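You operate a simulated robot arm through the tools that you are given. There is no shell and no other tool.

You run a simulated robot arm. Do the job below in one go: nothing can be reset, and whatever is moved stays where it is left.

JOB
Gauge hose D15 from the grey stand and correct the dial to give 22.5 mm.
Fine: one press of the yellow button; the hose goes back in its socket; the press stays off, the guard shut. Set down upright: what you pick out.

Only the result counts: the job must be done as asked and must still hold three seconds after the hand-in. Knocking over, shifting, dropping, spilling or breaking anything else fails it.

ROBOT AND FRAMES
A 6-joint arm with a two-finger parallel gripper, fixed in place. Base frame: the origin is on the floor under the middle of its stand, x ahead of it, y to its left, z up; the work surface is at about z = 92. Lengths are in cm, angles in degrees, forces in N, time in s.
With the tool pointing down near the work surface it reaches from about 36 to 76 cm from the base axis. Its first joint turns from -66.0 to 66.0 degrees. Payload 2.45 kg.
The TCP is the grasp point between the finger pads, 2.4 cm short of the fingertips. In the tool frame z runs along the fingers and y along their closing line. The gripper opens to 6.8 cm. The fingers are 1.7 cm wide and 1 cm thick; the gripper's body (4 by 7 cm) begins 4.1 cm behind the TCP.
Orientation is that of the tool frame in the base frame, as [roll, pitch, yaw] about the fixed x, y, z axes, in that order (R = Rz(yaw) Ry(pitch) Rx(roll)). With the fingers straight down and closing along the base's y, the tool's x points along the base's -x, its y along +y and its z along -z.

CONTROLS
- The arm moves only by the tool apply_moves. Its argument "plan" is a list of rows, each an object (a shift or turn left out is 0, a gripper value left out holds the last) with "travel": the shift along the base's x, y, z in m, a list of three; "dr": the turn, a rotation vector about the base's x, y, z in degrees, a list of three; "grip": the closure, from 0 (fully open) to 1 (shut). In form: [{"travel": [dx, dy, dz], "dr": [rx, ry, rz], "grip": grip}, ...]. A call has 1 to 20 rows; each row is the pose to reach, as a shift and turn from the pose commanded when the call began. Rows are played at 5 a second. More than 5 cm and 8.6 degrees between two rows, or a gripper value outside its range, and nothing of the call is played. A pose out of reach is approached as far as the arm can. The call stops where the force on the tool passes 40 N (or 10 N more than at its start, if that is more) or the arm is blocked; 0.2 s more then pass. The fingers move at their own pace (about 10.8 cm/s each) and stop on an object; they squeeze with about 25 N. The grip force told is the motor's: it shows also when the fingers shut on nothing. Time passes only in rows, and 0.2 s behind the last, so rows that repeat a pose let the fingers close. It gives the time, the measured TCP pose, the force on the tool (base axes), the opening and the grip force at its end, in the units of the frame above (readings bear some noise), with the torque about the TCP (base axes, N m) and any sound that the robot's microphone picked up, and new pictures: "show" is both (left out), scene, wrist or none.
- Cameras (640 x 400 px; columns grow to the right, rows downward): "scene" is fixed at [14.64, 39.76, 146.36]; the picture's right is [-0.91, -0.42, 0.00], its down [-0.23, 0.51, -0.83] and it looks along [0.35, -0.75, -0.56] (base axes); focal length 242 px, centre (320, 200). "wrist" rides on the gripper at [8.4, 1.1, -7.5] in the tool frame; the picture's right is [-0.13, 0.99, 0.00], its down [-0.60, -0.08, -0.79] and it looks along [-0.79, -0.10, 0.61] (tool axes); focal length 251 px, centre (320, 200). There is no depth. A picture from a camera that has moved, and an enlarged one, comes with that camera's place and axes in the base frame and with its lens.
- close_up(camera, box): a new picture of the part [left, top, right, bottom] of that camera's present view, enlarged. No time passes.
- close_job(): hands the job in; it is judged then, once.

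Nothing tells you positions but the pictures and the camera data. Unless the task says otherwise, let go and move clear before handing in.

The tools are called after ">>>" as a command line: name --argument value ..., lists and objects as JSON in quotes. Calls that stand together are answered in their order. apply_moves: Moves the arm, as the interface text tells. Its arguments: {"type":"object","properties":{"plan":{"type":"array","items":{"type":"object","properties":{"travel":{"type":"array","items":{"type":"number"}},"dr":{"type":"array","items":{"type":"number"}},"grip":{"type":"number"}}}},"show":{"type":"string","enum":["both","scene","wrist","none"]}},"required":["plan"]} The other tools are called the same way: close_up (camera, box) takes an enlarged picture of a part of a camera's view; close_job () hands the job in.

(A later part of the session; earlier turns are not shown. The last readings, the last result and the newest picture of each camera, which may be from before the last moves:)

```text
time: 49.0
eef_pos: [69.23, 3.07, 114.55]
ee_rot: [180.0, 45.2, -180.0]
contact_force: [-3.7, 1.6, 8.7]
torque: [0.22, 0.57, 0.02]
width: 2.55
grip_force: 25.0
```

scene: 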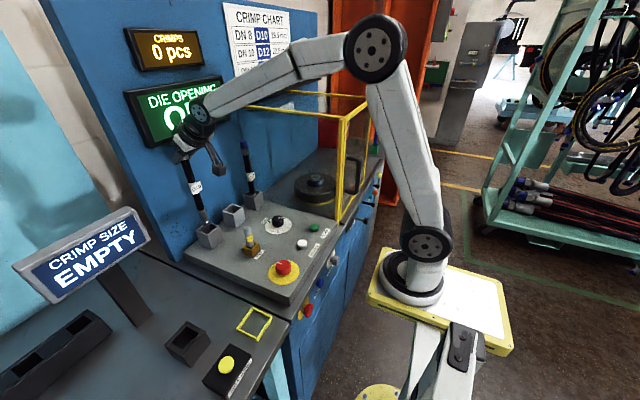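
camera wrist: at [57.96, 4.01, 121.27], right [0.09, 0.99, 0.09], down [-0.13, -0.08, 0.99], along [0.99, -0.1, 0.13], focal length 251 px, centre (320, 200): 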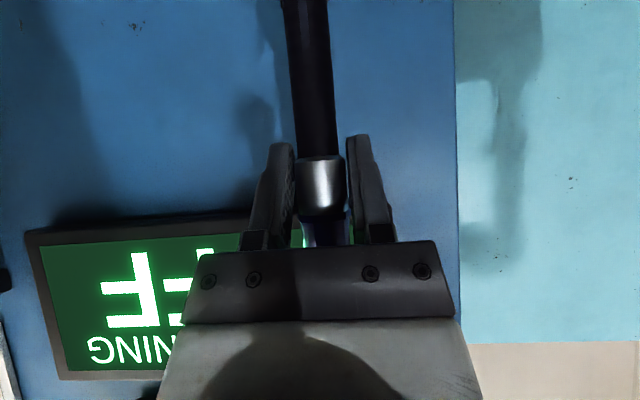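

It has seated on the socket floor. I'll relax slightly, open and check.

>>> apply_moves --plan '[{"travel": [0.0, 0.0, 0.001], "grip": 1.0}, {"travel": [0.0, 0.0, 0.001], "grip": 0.6}, {"travel": [0.0, 0.0, 0.001], "grip": 0.4}, {"travel": [0.0, 0.0, 0.001], "grip": 0.2}, {"travel": [0.0, 0.0, 0.001], "grip": 0.0}, {"travel": [0.0, 0.0, 0.001], "grip": 0.0}]'

>>> close_up --camera "scene" --box '[180, 200, 240, 260]'

>>> close_up --camera "wrist" --box '[220, 100, 420, 250]'

```text
time: 50.4
eef_pos: [69.3, 3.12, 114.65]
ee_rot: [-180.0, 45.0, 179.9]
contact_force: [0.2, 1.4, 0.2]
torque: [0.01, -0.03, 0.02]
width: 6.82
grip_force: 0.0
camera wrist: at [58.02, 4.21, 113.91], right [0.09, 0.99, 0.09], down [-0.13, -0.08, 0.99], along [0.99, -0.1, 0.13], focal length 251 px, centre (320, 200)
```

scene: 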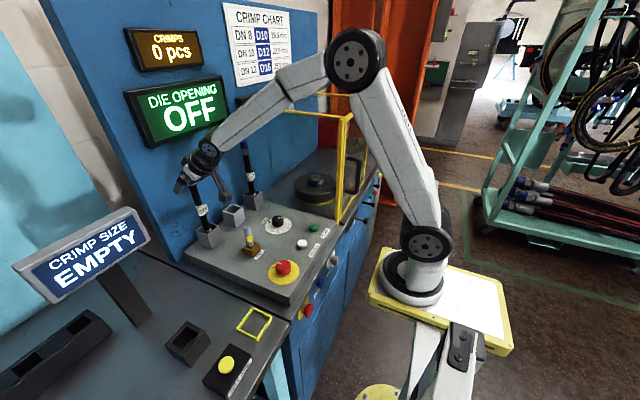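
wrist: 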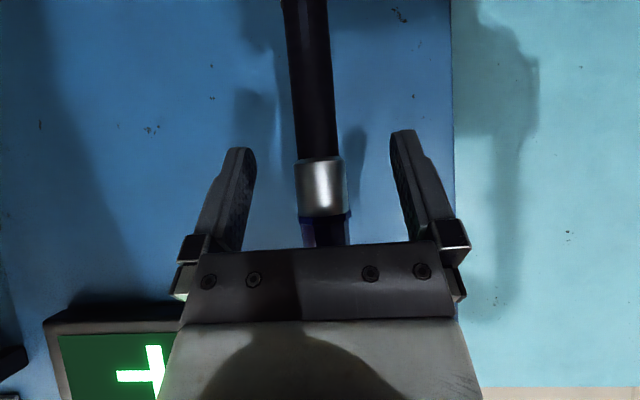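

```text
6.67 times, centred on (210, 230) of scene
camera zoom: at [14.64, 39.76, 146.36], right [-0.91, -0.42, 0.0], down [-0.23, 0.51, -0.83], along [0.35, -0.75, -0.56], focal length 1613 px, centre (1053, 0)
```

zoom: 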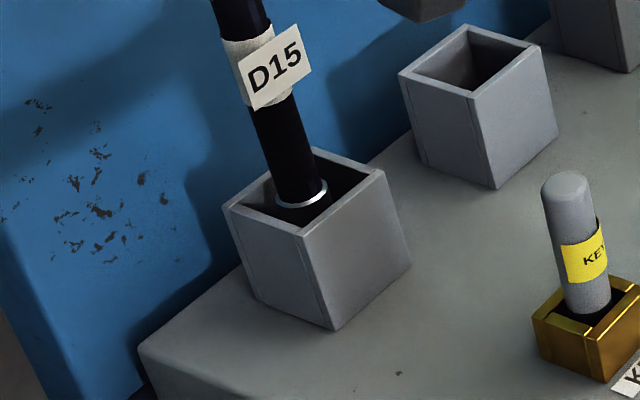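

```text
2.67 times, centred on (320, 175) of wrist
camera zoom: at [58.02, 4.21, 113.91], right [0.09, 0.99, 0.09], down [-0.13, -0.08, 0.99], along [0.99, -0.1, 0.13], focal length 670 px, centre (320, 267)
```

zoom: 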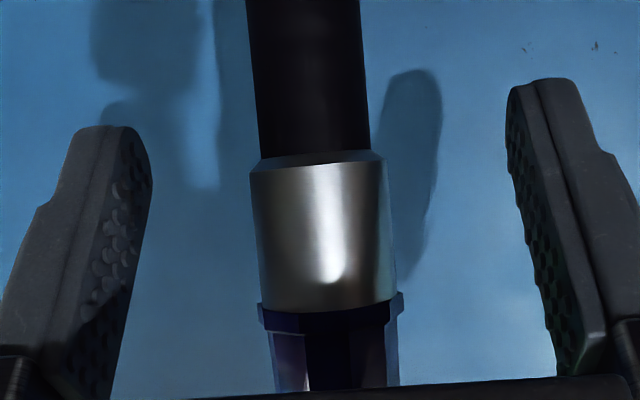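

The hose stands upright in its grey socket. I'll back off in −x, rise, turn the tool vertical and go above the dial.

>>> apply_moves --plan '[{"travel": [-0.025, 0.0, 0.0], "grip": 0.0}, {"travel": [-0.055, 0.0, 0.0]}, {"travel": [-0.085, 0.0, 0.0]}, {"travel": [-0.11, 0.0, 0.03]}, {"travel": [-0.13, 0.0, 0.06], "dr": [0, 7.5, 0]}, {"travel": [-0.15, -0.02, 0.06], "dr": [0, 15, 0]}, {"travel": [-0.17, -0.05, 0.06], "dr": [0, 22.5, 0]}, {"travel": [-0.17, -0.09, 0.06], "dr": [0, 30, 0]}, {"travel": [-0.17, -0.12, 0.06], "dr": [0, 37.5, 0]}, {"travel": [-0.17, -0.15, 0.06], "dr": [0, 45, 0]}, {"travel": [-0.17, -0.16, 0.06], "dr": [0, 45, 0]}, {"travel": [-0.17, -0.16, 0.06], "dr": [0, 45, 0]}]'

>>> close_up --camera "wrist" --box '[220, 0, 420, 160]'

>>> close_up --camera "scene" --box '[250, 190, 320, 240]'

>>> close_up --camera "scene" --box '[160, 150, 280, 270]'

```text
time: 53.0
eef_pos: [52.39, -13.01, 120.53]
ee_rot: [180.0, 0.0, -180.0]
contact_force: [-0.3, 0.5, -0.9]
torque: [0.0, 0.0, 0.0]
width: 6.8
grip_force: 0.0
camera wrist: at [43.99, -11.93, 128.0], right [0.13, 0.99, 0.0], down [0.6, -0.08, 0.79], along [0.79, -0.1, -0.61], focal length 251 px, centre (320, 200)
```

scene: 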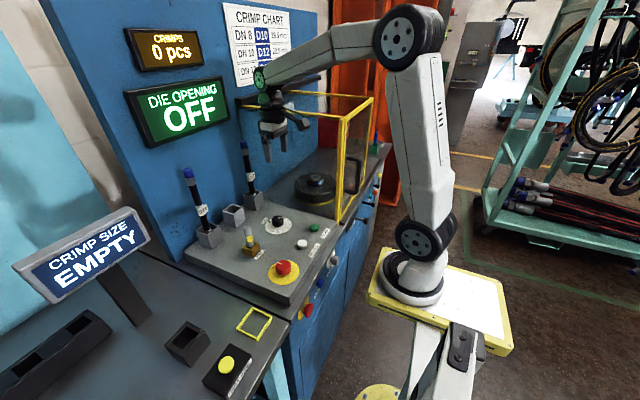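
wrist: 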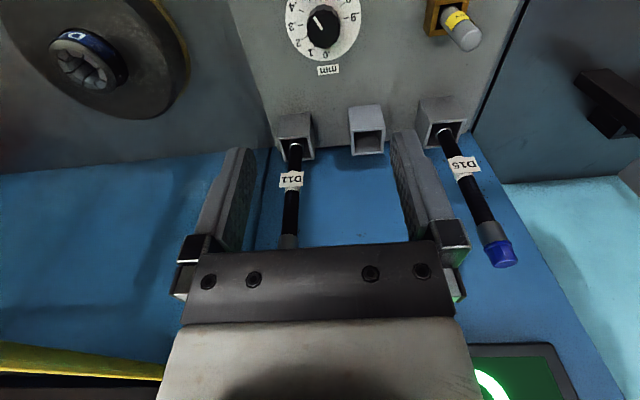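

```text
2.50 times, centred on (320, 80) of wrist
camera zoom: at [43.99, -11.93, 128.0], right [0.13, 0.99, 0.0], down [0.6, -0.08, 0.79], along [0.79, -0.1, -0.61], focal length 629 px, centre (320, 500)
```

zoom: 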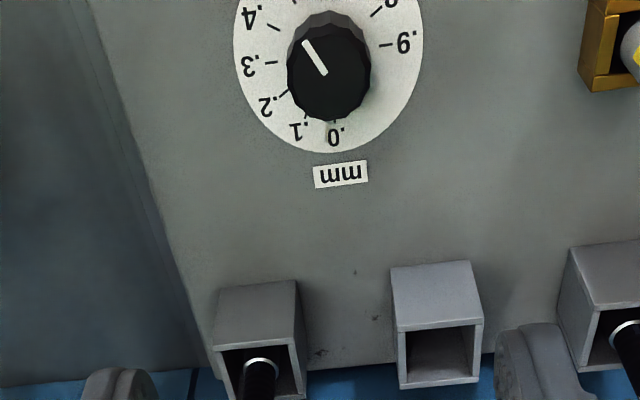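

```text
8.00 times, centred on (285, 215) of scene
camera zoom: at [14.64, 39.76, 146.36], right [-0.91, -0.42, 0.0], down [-0.23, 0.51, -0.83], along [0.35, -0.75, -0.56], focal length 1935 px, centre (600, 80)
```

zoom: 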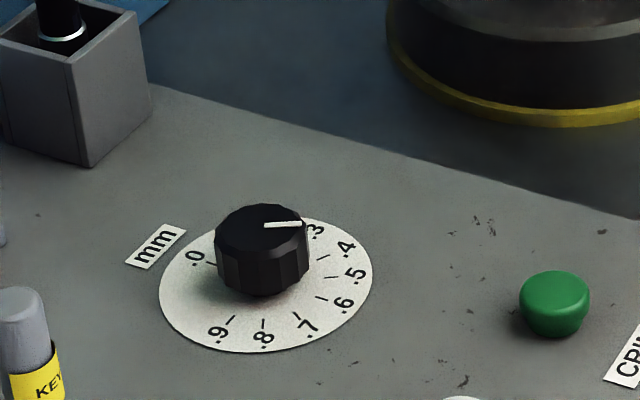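

```text
3.33 times, centred on (220, 210) of scene
camera zoom: at [14.64, 39.76, 146.36], right [-0.91, -0.42, 0.0], down [-0.23, 0.51, -0.83], along [0.35, -0.75, -0.56], focal length 806 px, centre (653, 167)
```

zoom: 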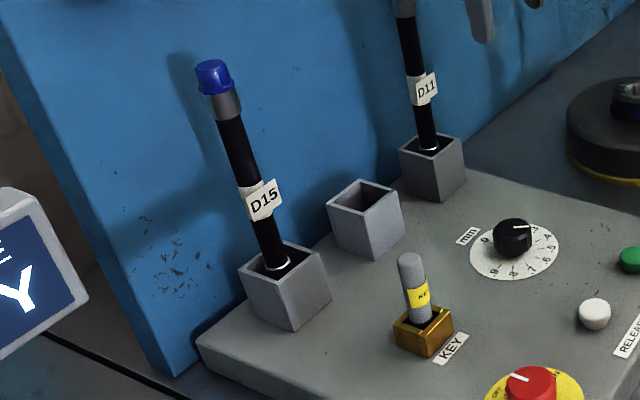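

The dial scale runs 30° per 0.1 (".0" toward +x, clockwise from above). Correcting for the knob's height, the pointer is at about −150°, so it reads .5, not .3 — parallax makes it look like .3. The target is therefore .3, i.e. +60° counter-clockwise. I'll zoom in to verify this carefully.

>>> close_up --camera "scene" --box '[265, 205, 305, 235]'

>>> close_up --camera "wrist" --box '[270, 0, 370, 70]'

```text
13.33 times, centred on (285, 220) of scene
camera zoom: at [14.64, 39.76, 146.36], right [-0.91, -0.42, 0.0], down [-0.23, 0.51, -0.83], along [0.35, -0.75, -0.56], focal length 3225 px, centre (787, -67)
```

zoom: 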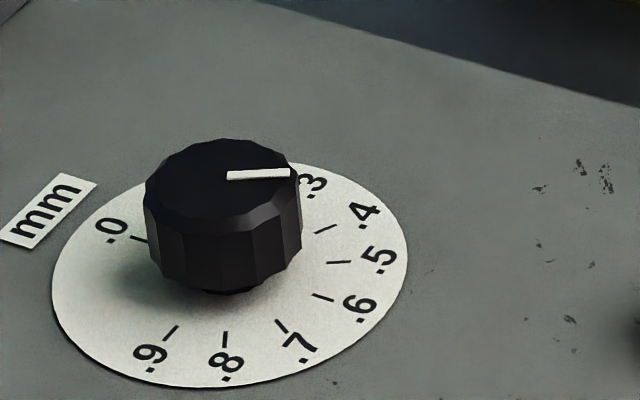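

```text
5.71 times, centred on (320, 35) of wrist
camera zoom: at [43.99, -11.93, 128.0], right [0.13, 0.99, 0.0], down [0.6, -0.08, 0.79], along [0.79, -0.1, -0.61], focal length 1437 px, centre (320, 1143)
```

zoom: 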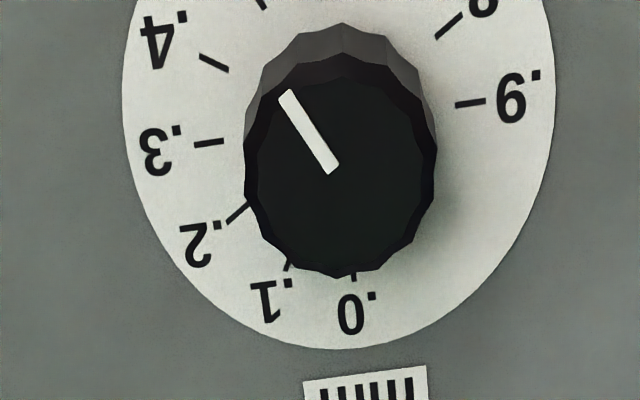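

Verified from both cameras: the pointer is at −150°, so the dial reads .5 and must go to .3 (knob centre about (54.98, −13.1), top z≈95, radius about 1.9). I'll move above the knob to look at it from closer.

>>> apply_moves --plan '[{"travel": [0.013, 0.0, -0.03], "grip": 0.0}, {"travel": [0.026, -0.001, -0.07]}, {"travel": [0.026, -0.001, -0.11]}, {"travel": [0.026, -0.001, -0.15]}, {"travel": [0.026, -0.001, -0.18]}, {"travel": [0.026, -0.001, -0.18]}]'

>>> close_up --camera "wrist" --box '[240, 30, 400, 150]'

>>> close_up --camera "scene" --box '[230, 160, 330, 240]'

```text
time: 54.4
eef_pos: [54.84, -13.07, 102.28]
ee_rot: [179.9, 0.0, 180.0]
contact_force: [0.8, -0.8, -1.0]
torque: [-0.04, 0.02, 0.03]
width: 6.78
grip_force: 0.0
camera wrist: at [46.39, -11.93, 109.75], right [0.13, 0.99, 0.0], down [0.6, -0.08, 0.79], along [0.79, -0.1, -0.61], focal length 251 px, centre (320, 200)
```

scene: 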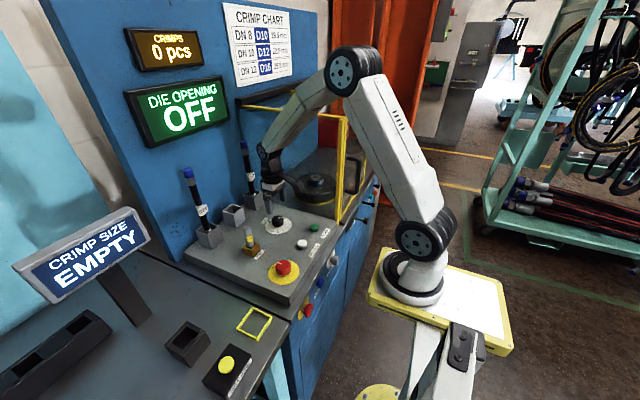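
wrist: 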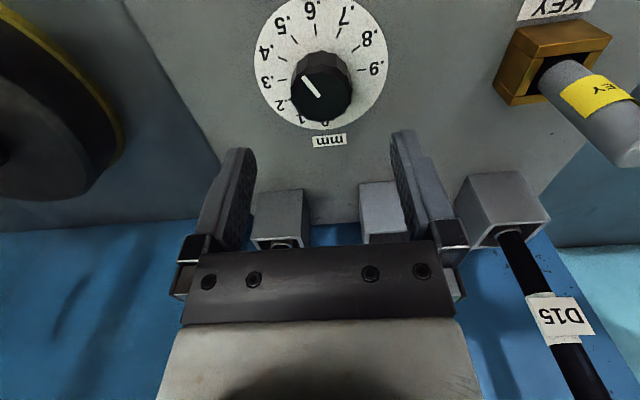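

```text
3.33 times, centred on (320, 90) of wrist
camera zoom: at [46.39, -11.93, 109.75], right [0.13, 0.99, 0.0], down [0.6, -0.08, 0.79], along [0.79, -0.1, -0.61], focal length 838 px, centre (320, 567)
```

zoom: 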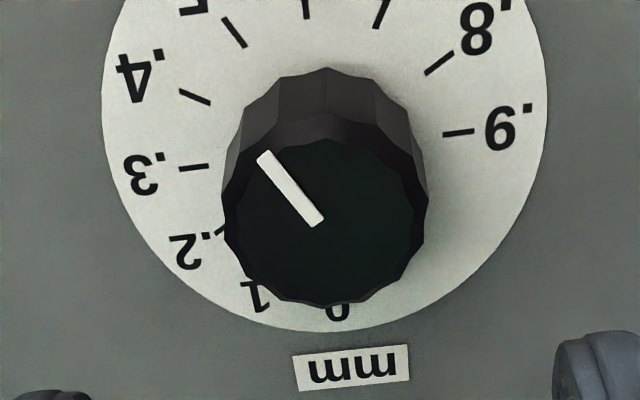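

```text
5.00 times, centred on (280, 200) of scene
camera zoom: at [14.64, 39.76, 146.36], right [-0.91, -0.42, 0.0], down [-0.23, 0.51, -0.83], along [0.35, -0.75, -0.56], focal length 1210 px, centre (520, 200)
```

zoom: 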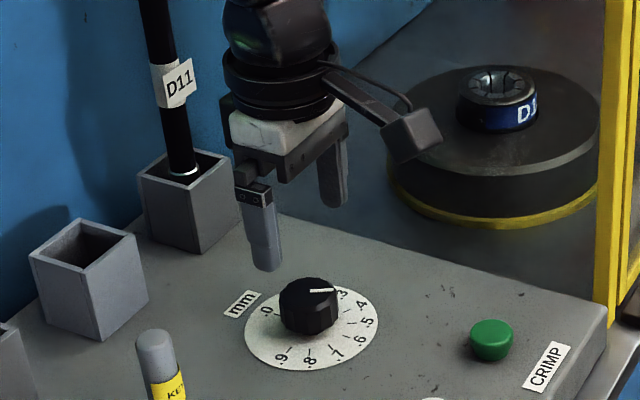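

The dial reading of .5 is confirmed again from close up. I'll pre-rotate the gripper −30° so the +60° turn is split evenly, then descend around the knob.

>>> apply_moves --plan '[{"travel": [0.0005, 0.0012, 0.0], "dr": [0, 0, -7.5], "grip": 0.0}, {"travel": [0.0005, 0.0012, 0.0], "dr": [0, 0, -15]}, {"travel": [0.0005, 0.0012, 0.0], "dr": [0, 0, -22.5]}, {"travel": [0.0005, 0.0012, 0.0], "dr": [0, 0, -30]}, {"travel": [0.0005, 0.0012, -0.02], "dr": [0, 0, -30]}, {"travel": [0.0005, 0.0012, -0.035], "dr": [0, 0, -30]}, {"travel": [0.0005, 0.0012, -0.035], "dr": [0, 0, -30]}]'

>>> close_up --camera "wrist" --box '[220, 80, 420, 230]'

>>> close_up --camera "scene" --box '[230, 160, 330, 240]'

```text
time: 56.0
eef_pos: [54.99, -12.95, 98.94]
ee_rot: [180.0, 0.0, 150.0]
contact_force: [0.3, -0.5, -1.1]
torque: [0.0, -0.02, 0.01]
width: 6.82
grip_force: 0.0
camera wrist: at [48.2, -7.74, 106.42], right [0.61, 0.79, 0.0], down [0.48, -0.37, 0.79], along [0.63, -0.48, -0.61], focal length 251 px, centre (320, 200)
```

scene: 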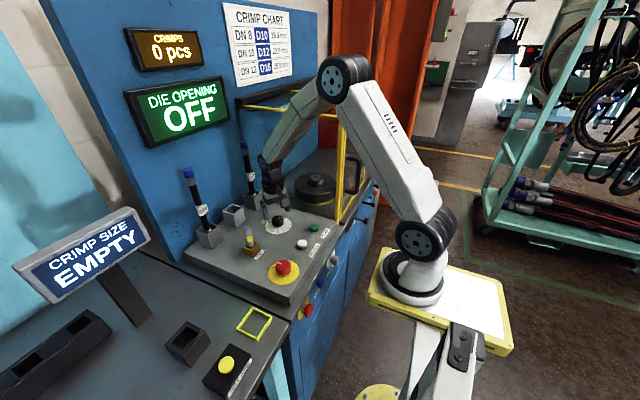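
wrist: 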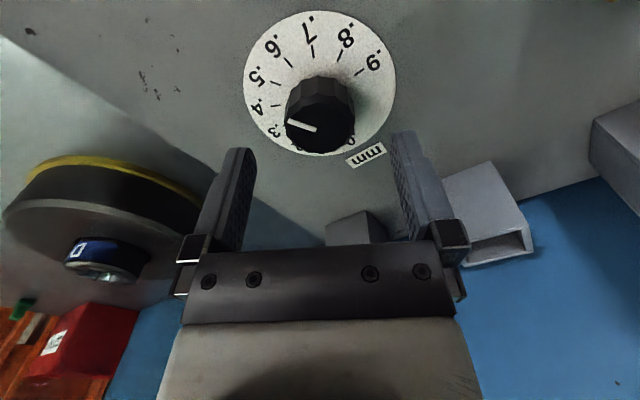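

```text
2.67 times, centred on (320, 155) of wrist
camera zoom: at [48.2, -7.74, 106.42], right [0.61, 0.79, 0.0], down [0.48, -0.37, 0.79], along [0.63, -0.48, -0.61], focal length 670 px, centre (320, 320)
```

zoom: 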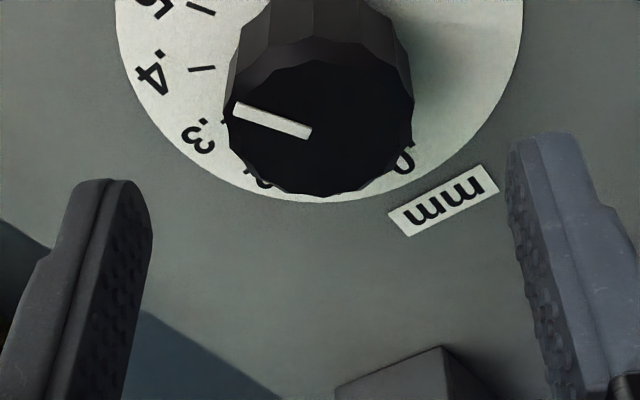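

```text
5.00 times, centred on (280, 200) of scene
camera zoom: at [14.64, 39.76, 146.36], right [-0.91, -0.42, 0.0], down [-0.23, 0.51, -0.83], along [0.35, -0.75, -0.56], focal length 1210 px, centre (520, 200)
```

zoom: 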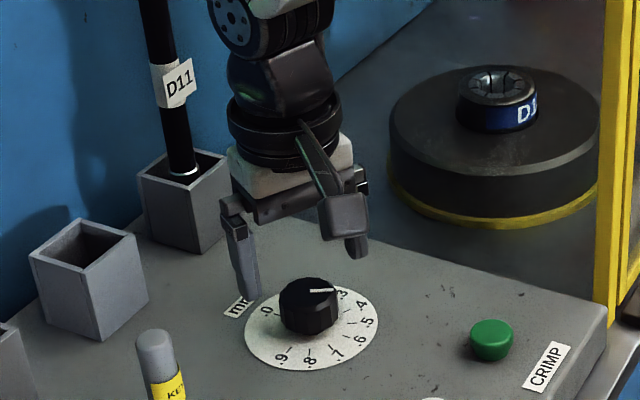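

The knob is centred between the fingers. I'll descend so the fingertips sit just above the panel.

>>> apply_moves --plan '[{"travel": [0.0, 0.0, -0.012], "grip": 0.0}, {"travel": [0.0, 0.0, -0.024]}, {"travel": [0.0, 0.0, -0.033]}, {"travel": [0.0, 0.0, -0.035]}, {"travel": [0.0, 0.0, -0.035]}]'

>>> close_up --camera "wrist" --box '[220, 100, 420, 250]'

>>> close_up --camera "scene" --box '[240, 180, 320, 240]'

```text
time: 57.2
eef_pos: [54.74, -12.76, 95.39]
ee_rot: [180.0, 0.0, 150.0]
contact_force: [-0.6, -0.1, -0.1]
torque: [-0.03, 0.0, 0.0]
width: 6.78
grip_force: 0.0
camera wrist: at [48.17, -7.63, 102.9], right [0.61, 0.79, 0.0], down [0.48, -0.37, 0.79], along [0.63, -0.48, -0.61], focal length 251 px, centre (320, 200)
```

scene: 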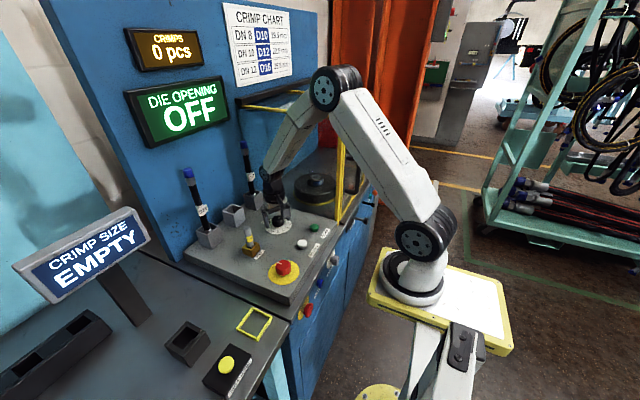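
wrist: 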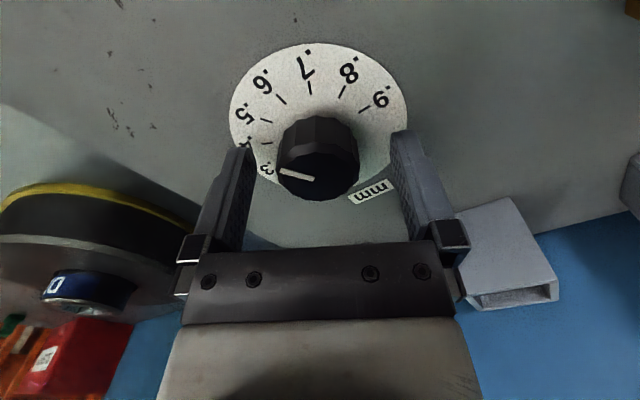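

```text
2.67 times, centred on (320, 175) of wrist
camera zoom: at [48.17, -7.63, 102.9], right [0.61, 0.79, 0.0], down [0.48, -0.37, 0.79], along [0.63, -0.48, -0.61], focal length 670 px, centre (320, 267)
```

zoom: 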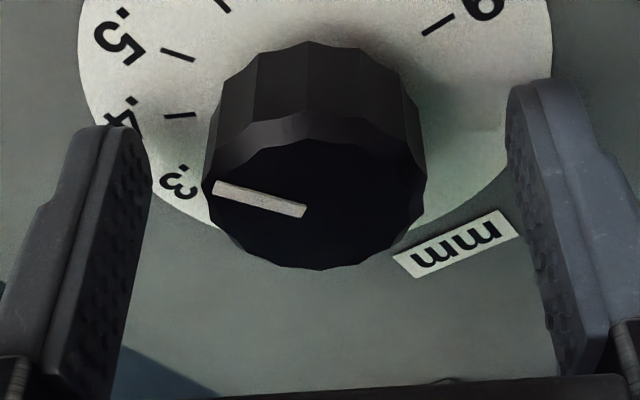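

```text
6.67 times, centred on (280, 210) of scene
camera zoom: at [14.64, 39.76, 146.36], right [-0.91, -0.42, 0.0], down [-0.23, 0.51, -0.83], along [0.35, -0.75, -0.56], focal length 1613 px, centre (587, 133)
```

zoom: 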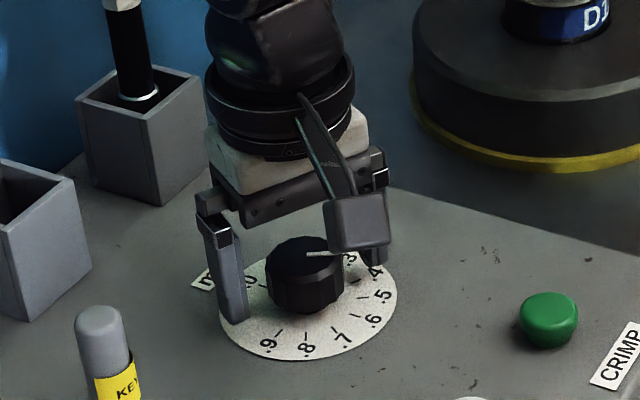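

The alignment is good. I'll close gently on the knob.

>>> apply_moves --plan '[{"grip": 0.2}, {"grip": 0.35}, {"grip": 0.45}, {"grip": 0.6}, {"grip": 0.8}, {"grip": 1.0}, {"grip": 1.0}]'

>>> close_up --camera "wrist" --box '[220, 100, 420, 250]'

>>> close_up --camera "scene" --box '[240, 180, 320, 240]'

```text
time: 58.8
eef_pos: [54.83, -12.94, 95.49]
ee_rot: [-179.9, 0.0, 150.0]
contact_force: [-6.5, -17.0, -0.4]
torque: [-0.41, 0.09, 0.0]
width: 3.98
grip_force: 45.0
camera wrist: at [48.13, -7.73, 102.92], right [0.61, 0.79, 0.0], down [0.48, -0.37, 0.79], along [0.63, -0.48, -0.61], focal length 251 px, centre (320, 200)
```

scene: 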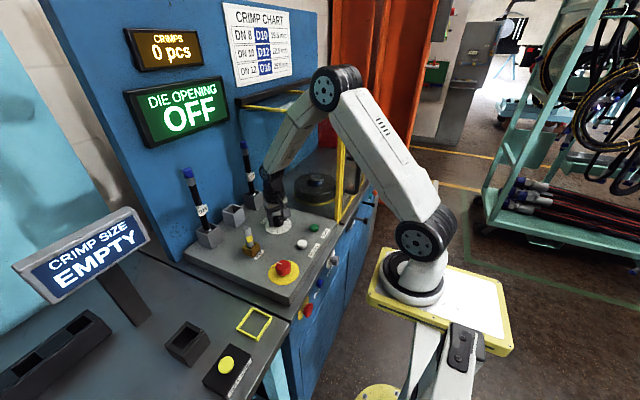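
wrist: 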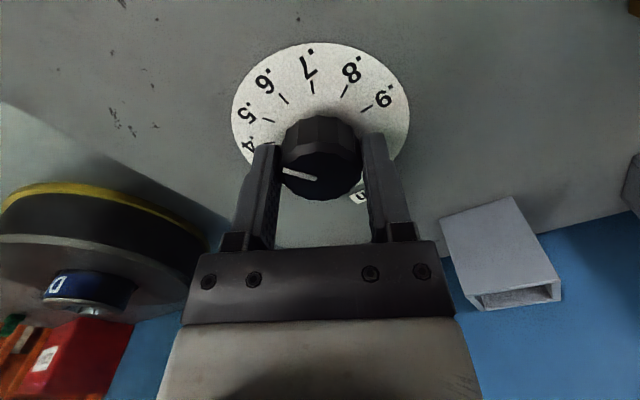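

```text
2.67 times, centred on (320, 175) of wrist
camera zoom: at [48.13, -7.73, 102.92], right [0.61, 0.79, 0.0], down [0.48, -0.37, 0.79], along [0.63, -0.48, -0.61], focal length 670 px, centre (320, 267)
```

zoom: 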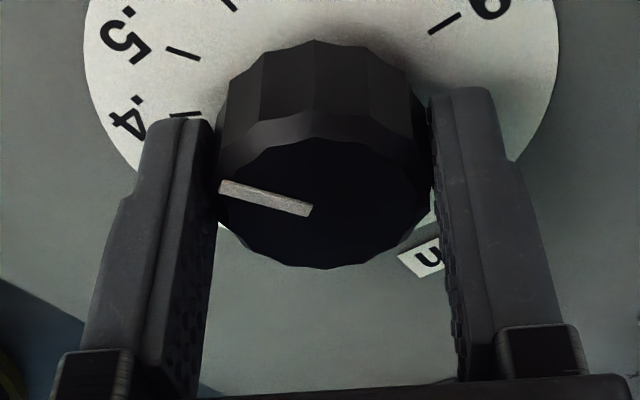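

```text
6.67 times, centred on (280, 210) of scene
camera zoom: at [14.62, 39.71, 146.38], right [-0.91, -0.42, 0.0], down [-0.23, 0.51, -0.83], along [0.35, -0.75, -0.56], focal length 1613 px, centre (587, 133)
```

zoom: 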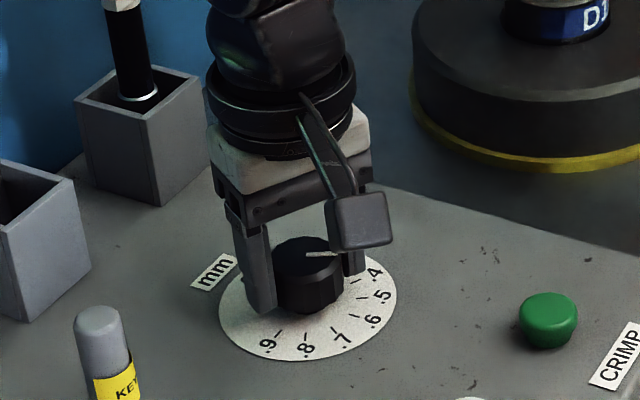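

The grip is firm, but a sideways force shows I'm about 1 mm off centre along the closing line. I'll nudge to balance it before turning.

>>> apply_moves --plan '[{"travel": [-0.0004, -0.0007, 0.0], "grip": 1.0}, {"travel": [-0.0004, -0.0007, 0.0], "grip": 1.0}]' --show "none"

```text
time: 59.4
eef_pos: [54.8, -12.8, 95.34]
ee_rot: [-180.0, 0.0, 150.0]
contact_force: [-1.0, -10.3, -3.1]
torque: [-0.26, 0.38, -0.05]
width: 3.93
grip_force: 45.4
```

>>> apply_moves --plan '[{"travel": [-0.0001, -0.0009, 0.0], "grip": 1.0}, {"travel": [-0.0001, -0.0009, 0.0], "grip": 1.0}]' --show "none"

```text
time: 60.0
eef_pos: [54.77, -12.86, 95.4]
ee_rot: [180.0, -0.2, 149.9]
contact_force: [-0.2, 7.2, -11.8]
torque: [-0.47, -0.86, 0.01]
width: 3.93
grip_force: 45.4
```

The forces are near balance but there's some stuck friction. I'll open slightly and re-close to relax the grip.

>>> apply_moves --plan '[{"grip": 0.3}, {"grip": 0.3}, {"grip": 0.4}, {"grip": 0.5}, {"grip": 0.7}, {"grip": 1.0}, {"grip": 1.0}]' --show "wrist"

>>> close_up --camera "wrist" --box '[220, 100, 420, 250]'

```text
time: 61.6
eef_pos: [54.85, -13.04, 95.52]
ee_rot: [180.0, 0.0, 149.9]
contact_force: [7.6, 17.1, 3.7]
torque: [0.38, -0.07, 0.0]
width: 3.92
grip_force: 44.8
camera wrist: at [48.17, -7.78, 103.0], right [0.61, 0.79, 0.0], down [0.48, -0.37, 0.79], along [0.63, -0.48, -0.61], focal length 251 px, centre (320, 200)
```

wrist: 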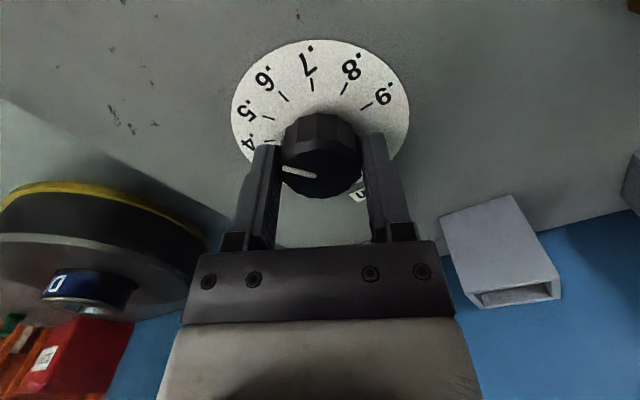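

```text
2.67 times, centred on (320, 175) of wrist
camera zoom: at [48.17, -7.78, 103.0], right [0.61, 0.79, 0.0], down [0.48, -0.37, 0.79], along [0.63, -0.48, -0.61], focal length 670 px, centre (320, 267)
```

zoom: 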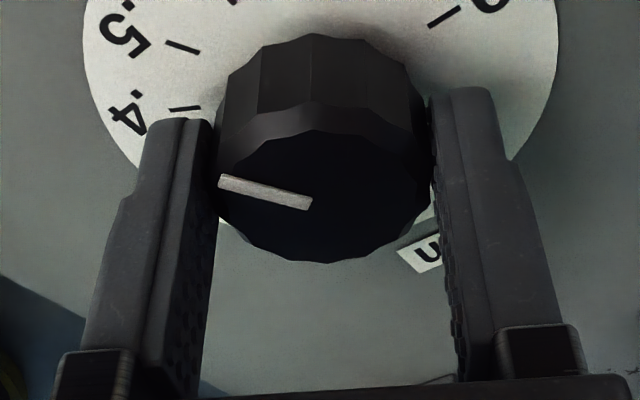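

Now the sideways force has flipped sign, so the true centre is halfway between. I'll open, shift +0.8 mm back along the closing line and re-close.

>>> apply_moves --plan '[{"grip": 0.3}, {"travel": [0.0004, 0.0007, 0.0], "grip": 0.3}, {"travel": [0.0004, 0.0007, 0.0], "grip": 0.4}, {"travel": [0.0004, 0.0007, 0.0], "grip": 0.5}, {"travel": [0.0004, 0.0007, 0.0], "grip": 0.7}, {"travel": [0.0004, 0.0007, 0.0], "grip": 1.0}, {"travel": [0.0004, 0.0007, 0.0], "grip": 1.0}]' --show "none"

```text
time: 63.2
eef_pos: [54.97, -12.96, 95.52]
ee_rot: [-180.0, 0.0, 150.0]
contact_force: [-2.7, -3.8, -3.2]
torque: [-0.15, 0.02, 0.01]
width: 3.93
grip_force: 44.5
```

That's balanced now. I'll turn +30° first and check that the knob follows.

>>> apply_moves --plan '[{"dr": [0, 0, 5], "grip": 1.0}, {"dr": [0, 0, 10]}, {"dr": [0, 0, 15]}, {"dr": [0, 0, 20]}, {"dr": [0, 0, 25]}, {"dr": [0, 0, 30]}, {"dr": [0, 0, 30]}]'

>>> close_up --camera "wrist" --box '[220, 100, 420, 250]'

>>> close_up --camera "scene" --box '[240, 180, 320, 240]'

```text
time: 64.8
eef_pos: [54.87, -12.91, 95.47]
ee_rot: [-180.0, -0.1, -179.9]
contact_force: [3.9, -3.7, -5.7]
torque: [0.28, 0.66, -0.01]
width: 3.94
grip_force: 45.0
camera wrist: at [46.47, -11.89, 102.97], right [0.13, 0.99, 0.0], down [0.6, -0.08, 0.79], along [0.79, -0.1, -0.61], focal length 251 px, centre (320, 200)
```

scene: 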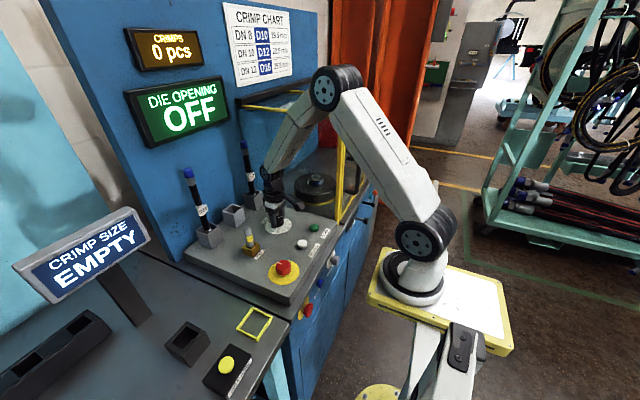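
wrist: 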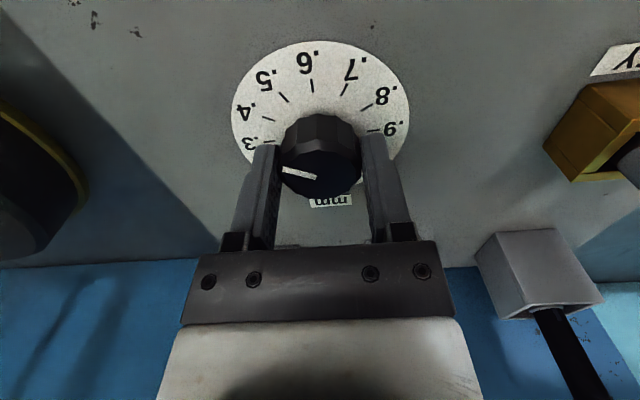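

```text
2.67 times, centred on (320, 175) of wrist
camera zoom: at [46.47, -11.89, 102.97], right [0.13, 0.99, 0.0], down [0.6, -0.08, 0.79], along [0.79, -0.1, -0.61], focal length 670 px, centre (320, 267)
```

zoom: 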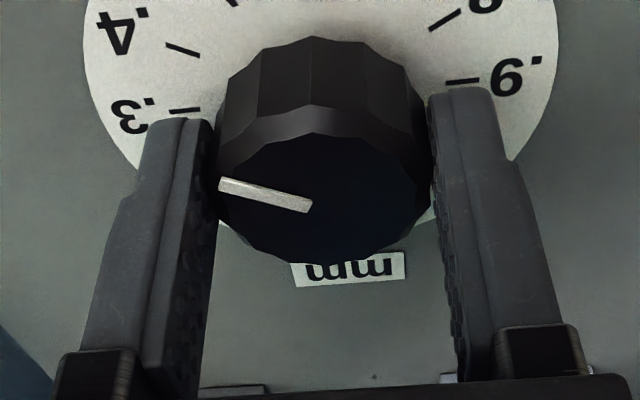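

```text
6.67 times, centred on (280, 210) of scene
camera zoom: at [14.66, 39.75, 146.37], right [-0.91, -0.42, 0.0], down [-0.23, 0.51, -0.83], along [0.35, -0.75, -0.56], focal length 1613 px, centre (587, 133)
```

zoom: 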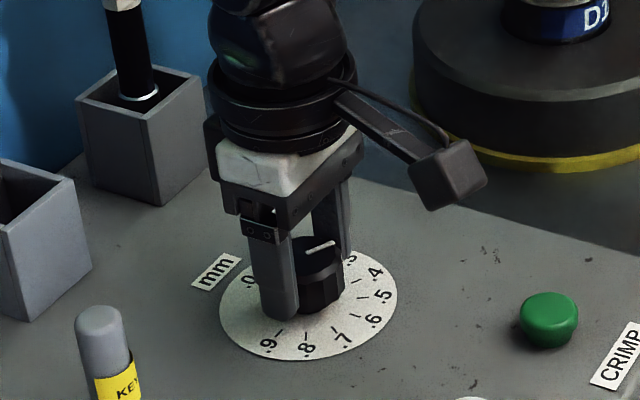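

The knob follows the gripper exactly and the dial is now at .4. I'll turn the remaining +30°.

>>> apply_moves --plan '[{"dr": [0, 0, 5], "grip": 1.0}, {"dr": [0, 0, 10]}, {"dr": [0, 0, 15]}, {"dr": [0, 0, 20]}, {"dr": [0, 0, 25]}, {"dr": [0, 0, 30]}, {"dr": [0, 0, 30]}]'

>>> close_up --camera "wrist" --box '[220, 100, 420, 250]'

>>> close_up --camera "scene" --box '[240, 180, 320, 240]'

```text
time: 66.4
eef_pos: [54.94, -12.98, 95.5]
ee_rot: [-180.0, 0.0, -150.0]
contact_force: [3.2, -22.5, -12.6]
torque: [-0.31, 0.53, -0.04]
width: 3.92
grip_force: 45.4
camera wrist: at [47.06, -16.29, 102.97], right [-0.38, 0.92, 0.0], down [0.56, 0.23, 0.79], along [0.73, 0.3, -0.61], focal length 251 px, centre (320, 200)
```

scene: 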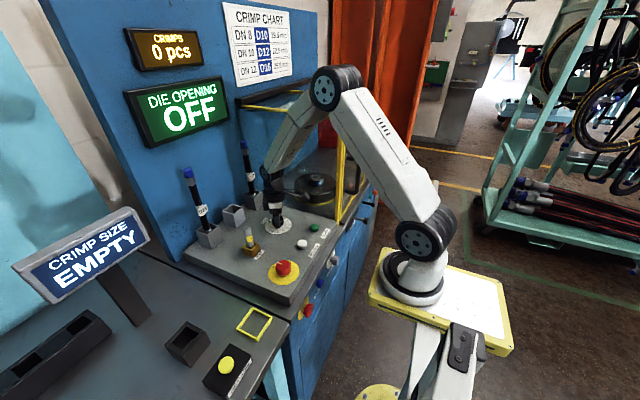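
wrist: 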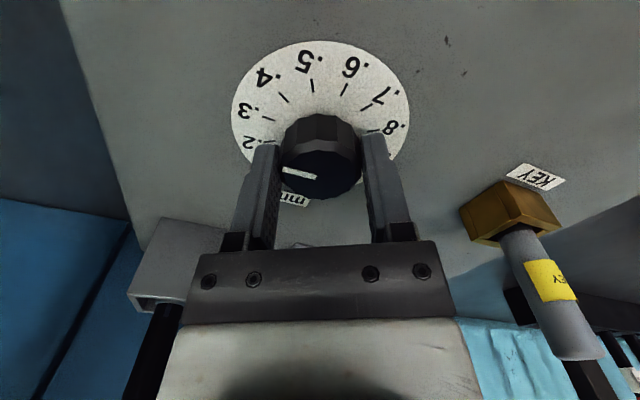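

```text
2.67 times, centred on (320, 175) of wrist
camera zoom: at [47.06, -16.29, 102.97], right [-0.38, 0.92, 0.0], down [0.56, 0.23, 0.79], along [0.73, 0.3, -0.61], focal length 670 px, centre (320, 267)
```

zoom: 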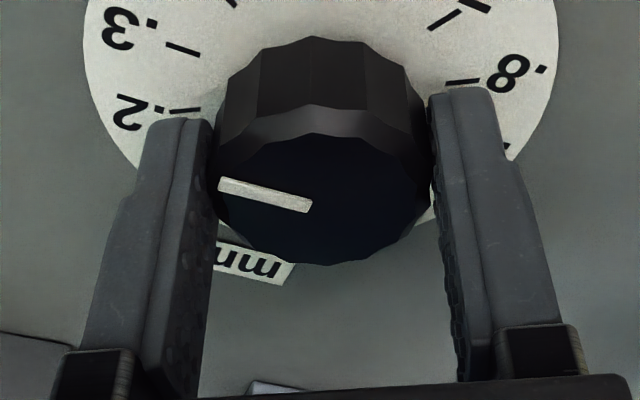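

```text
6.67 times, centred on (280, 210) of scene
camera zoom: at [14.67, 39.69, 146.38], right [-0.91, -0.42, 0.0], down [-0.23, 0.51, -0.83], along [0.35, -0.75, -0.56], focal length 1613 px, centre (587, 133)
```

zoom: 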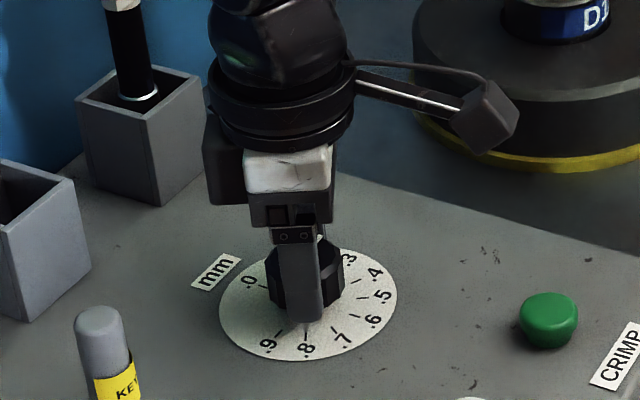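

The turn is complete. I'll ease the sideways load a little and then open the fingers gently.

>>> apply_moves --plan '[{"travel": [0.0003, -0.0007, 0.0], "grip": 1.0}, {"travel": [0.0003, -0.0007, 0.0], "grip": 1.0}]' --show "none"

```text
time: 67.0
eef_pos: [54.93, -13.04, 95.54]
ee_rot: [179.9, 0.0, -150.1]
contact_force: [-1.7, -17.8, -10.1]
torque: [0.19, -0.57, -0.03]
width: 3.89
grip_force: 44.7
```

>>> apply_moves --plan '[{"travel": [0.0003, -0.0005, 0.0], "grip": 1.0}, {"travel": [0.0003, -0.0005, 0.0], "grip": 0.5}, {"travel": [0.0003, -0.0005, 0.0], "grip": 0.4}, {"travel": [0.0003, -0.0005, 0.0], "grip": 0.3}, {"travel": [0.0003, -0.0005, 0.0], "grip": 0.15}, {"travel": [0.0003, -0.0005, 0.0], "grip": 0.0}, {"travel": [0.0003, -0.0005, 0.0], "grip": 0.0}]' --show "wrist"

>>> close_up --camera "wrist" --box '[220, 100, 420, 250]'

```text
time: 68.6
eef_pos: [54.88, -13.09, 95.49]
ee_rot: [-179.9, 0.0, -150.1]
contact_force: [1.2, -0.2, -0.1]
torque: [-0.02, -0.02, 0.03]
width: 6.81
grip_force: 0.0
camera wrist: at [47.1, -16.26, 102.98], right [-0.38, 0.92, 0.0], down [0.56, 0.23, 0.79], along [0.73, 0.3, -0.61], focal length 251 px, centre (320, 200)
```

wrist: 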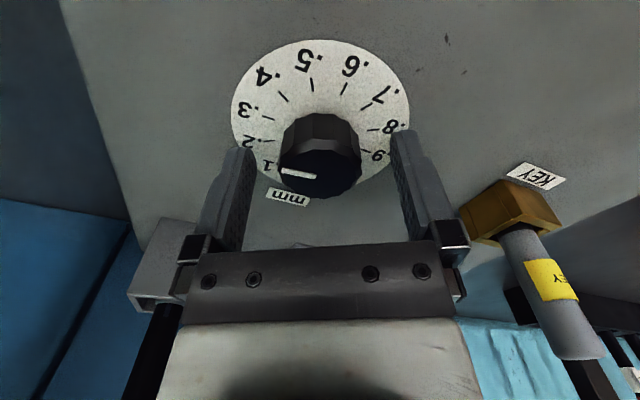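

```text
2.67 times, centred on (320, 175) of wrist
camera zoom: at [47.1, -16.26, 102.98], right [-0.38, 0.92, 0.0], down [0.56, 0.23, 0.79], along [0.73, 0.3, -0.61], focal length 670 px, centre (320, 267)
```

zoom: 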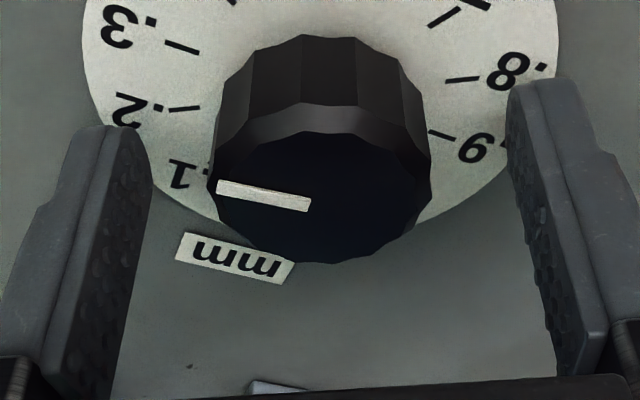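

Released. I'll rise straight up and measure the pointer angle precisely from above.

>>> apply_moves --plan '[{"travel": [0.0, 0.0, 0.01], "grip": 0.0}, {"travel": [0.0, 0.0, 0.03]}, {"travel": [0.0, 0.0, 0.05]}, {"travel": [0.0, 0.0, 0.07]}, {"travel": [0.0, 0.0, 0.07], "dr": [0, 0, -7.5]}, {"travel": [0.0, 0.0, 0.07], "dr": [0, 0, -15]}, {"travel": [0.0, 0.0, 0.07], "dr": [0, 0, -22.5]}, {"travel": [0.0, 0.0, 0.07], "dr": [0, 0, -30]}, {"travel": [0.0, 0.0, 0.07], "dr": [0, 0, -30]}, {"travel": [0.0, 0.0, 0.07], "dr": [0, 0, -30]}]'

>>> close_up --camera "wrist" --box '[240, 30, 400, 150]'

>>> close_up --camera "scene" --box '[265, 205, 305, 235]'

```text
time: 70.8
eef_pos: [54.86, -13.13, 102.53]
ee_rot: [180.0, 0.0, 180.0]
contact_force: [-0.1, 0.2, -0.5]
torque: [-0.01, -0.03, 0.04]
width: 6.83
grip_force: 0.0
camera wrist: at [46.48, -11.96, 110.02], right [0.13, 0.99, 0.0], down [0.6, -0.08, 0.79], along [0.79, -0.1, -0.61], focal length 251 px, centre (320, 200)
```

scene: 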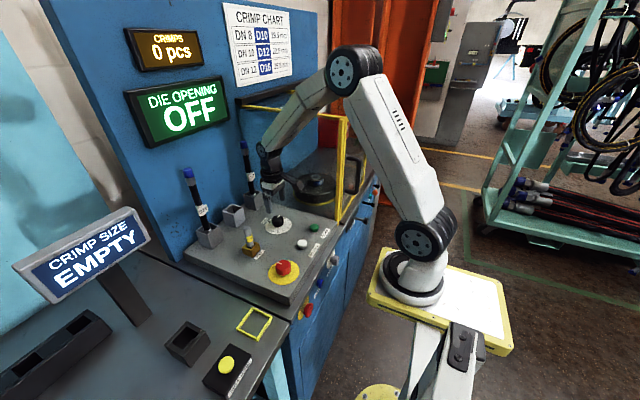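
wrist: 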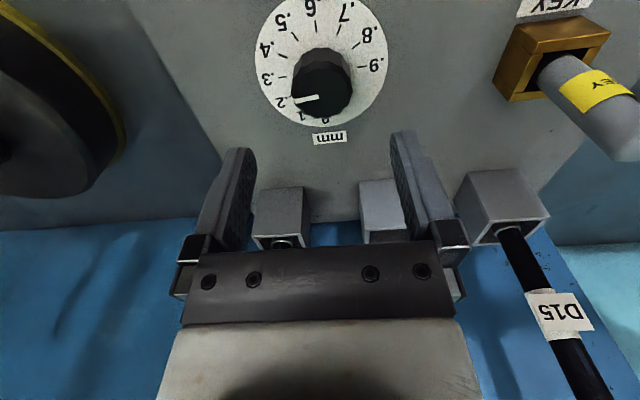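

```text
3.33 times, centred on (320, 90) of wrist
camera zoom: at [46.48, -11.96, 110.02], right [0.13, 0.99, 0.0], down [0.6, -0.08, 0.79], along [0.79, -0.1, -0.61], focal length 838 px, centre (320, 567)
```

zoom: 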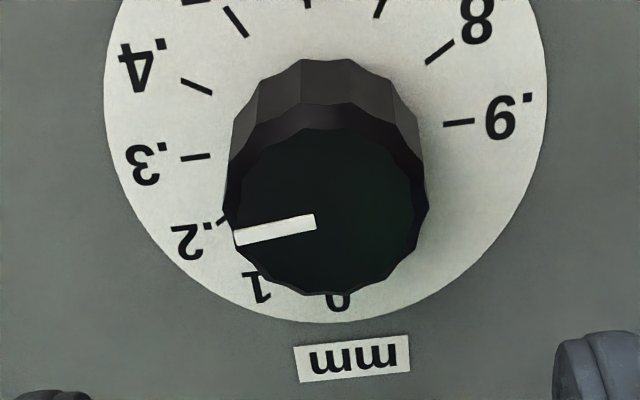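

```text
13.33 times, centred on (285, 220) of scene
camera zoom: at [14.64, 39.76, 146.36], right [-0.91, -0.42, 0.0], down [-0.23, 0.51, -0.83], along [0.35, -0.75, -0.56], focal length 3225 px, centre (787, -67)
```

zoom: 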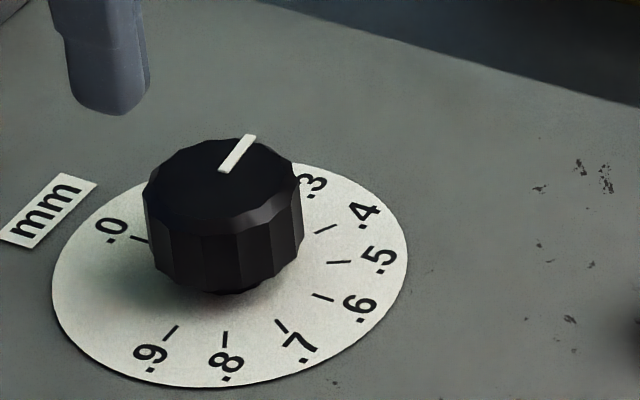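

The pointer is a little past .3 (roughly −84° to −86° instead of −90°), because it slipped a few degrees on release. I'll measure it more accurately with tight zooms.

>>> close_up --camera "wrist" --box '[280, 55, 360, 105]'

>>> close_up --camera "wrist" --box '[250, 0, 400, 94]'

>>> close_up --camera "scene" --box '[268, 210, 296, 227]'

```text
8.00 times, centred on (320, 80) of wrist
camera zoom: at [46.48, -11.96, 110.02], right [0.13, 0.99, 0.0], down [0.6, -0.08, 0.79], along [0.79, -0.1, -0.61], focal length 2012 px, centre (320, 1160)
```

zoom: 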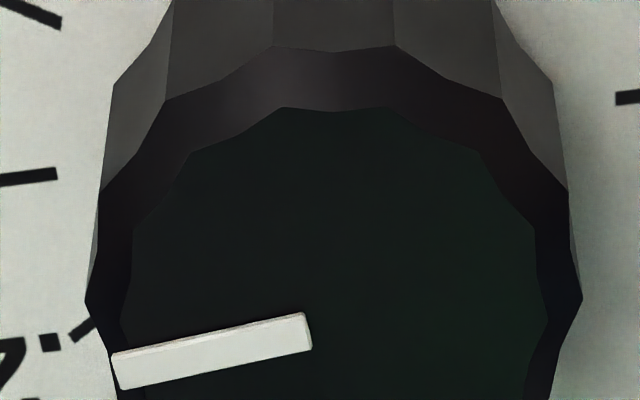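

```text
4.26 times, centred on (325, 47) of wrist
camera zoom: at [46.48, -11.96, 110.02], right [0.13, 0.99, 0.0], down [0.6, -0.08, 0.79], along [0.79, -0.1, -0.61], focal length 1070 px, centre (299, 851)
```

zoom: 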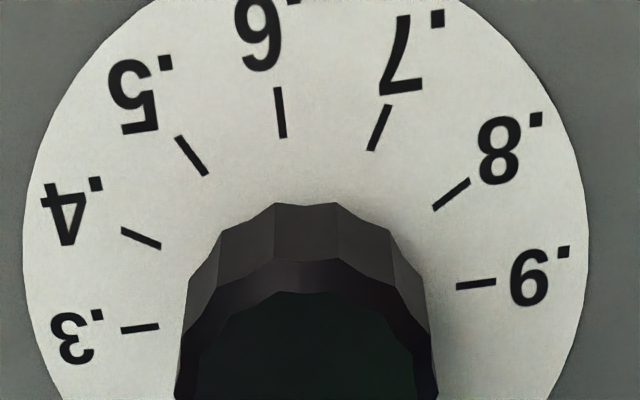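

```text
16.00 times, centred on (282, 218) of scene
camera zoom: at [14.64, 39.76, 146.36], right [-0.91, -0.42, 0.0], down [-0.23, 0.51, -0.83], along [0.35, -0.75, -0.56], focal length 3870 px, centre (928, -96)
```

zoom: 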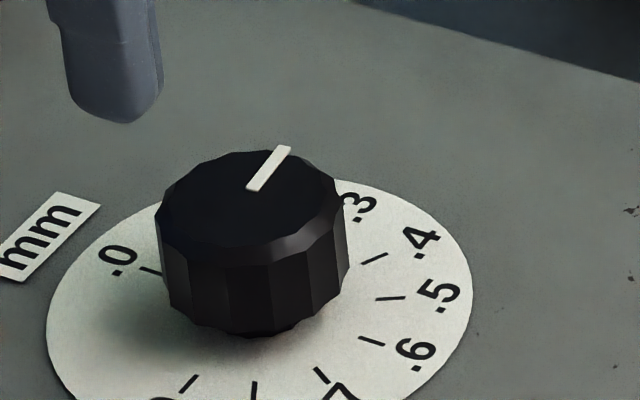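

The pointer is at about −85° (.283), so it needs a −5° touch-up. I'll re-centre using the camera estimate, pre-rotate +5°, descend and re-grip.

>>> apply_moves --plan '[{"travel": [0.0009, 0.0006, 0.0], "dr": [0, 0, 5], "grip": 0.0}, {"travel": [0.0009, 0.0006, -0.02], "dr": [0, 0, 5]}, {"travel": [0.0009, 0.0006, -0.04], "dr": [0, 0, 5]}, {"travel": [0.0009, 0.0006, -0.058], "dr": [0, 0, 5]}, {"travel": [0.0009, 0.0006, -0.07], "dr": [0, 0, 5]}, {"travel": [0.0009, 0.0006, -0.07], "dr": [0, 0, 5], "grip": 0.2}, {"travel": [0.0009, 0.0006, -0.07], "dr": [0, 0, 5], "grip": 0.35}, {"travel": [0.0009, 0.0006, -0.07], "dr": [0, 0, 5], "grip": 0.42}, {"travel": [0.0009, 0.0006, -0.07], "dr": [0, 0, 5], "grip": 0.5}, {"travel": [0.0009, 0.0006, -0.07], "dr": [0, 0, 5], "grip": 0.5}]' --show "wrist"

>>> close_up --camera "wrist" --box '[220, 100, 420, 250]'

```text
time: 73.0
eef_pos: [54.91, -12.93, 95.37]
ee_rot: [180.0, 0.0, -175.1]
contact_force: [1.7, 11.0, -2.0]
torque: [0.18, -0.07, 0.04]
width: 3.88
grip_force: 44.8
camera wrist: at [46.42, -12.63, 102.87], right [0.04, 1.0, 0.0], down [0.61, -0.03, 0.79], along [0.79, -0.03, -0.61], focal length 251 px, centre (320, 200)
```

wrist: 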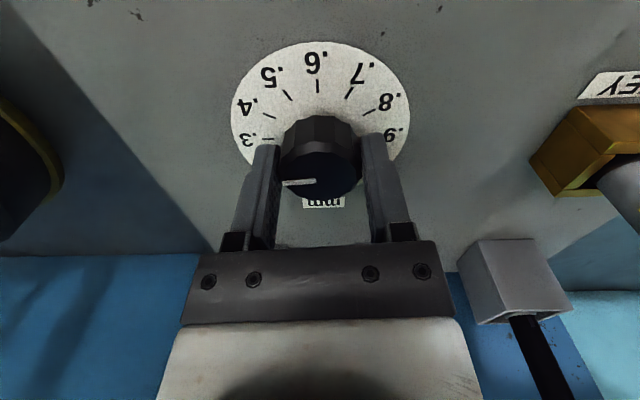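

```text
2.67 times, centred on (320, 175) of wrist
camera zoom: at [46.42, -12.63, 102.87], right [0.04, 1.0, 0.0], down [0.61, -0.03, 0.79], along [0.79, -0.03, -0.61], focal length 670 px, centre (320, 267)
```

zoom: 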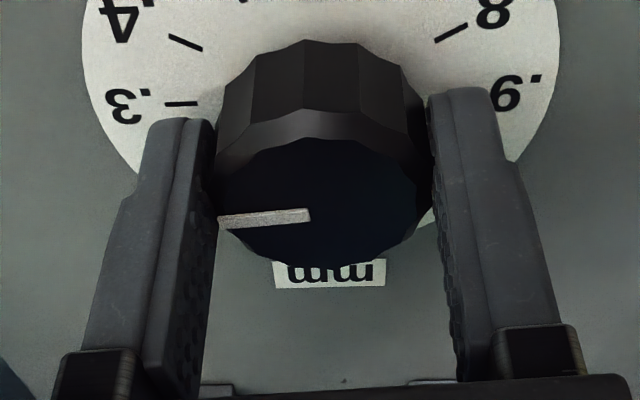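

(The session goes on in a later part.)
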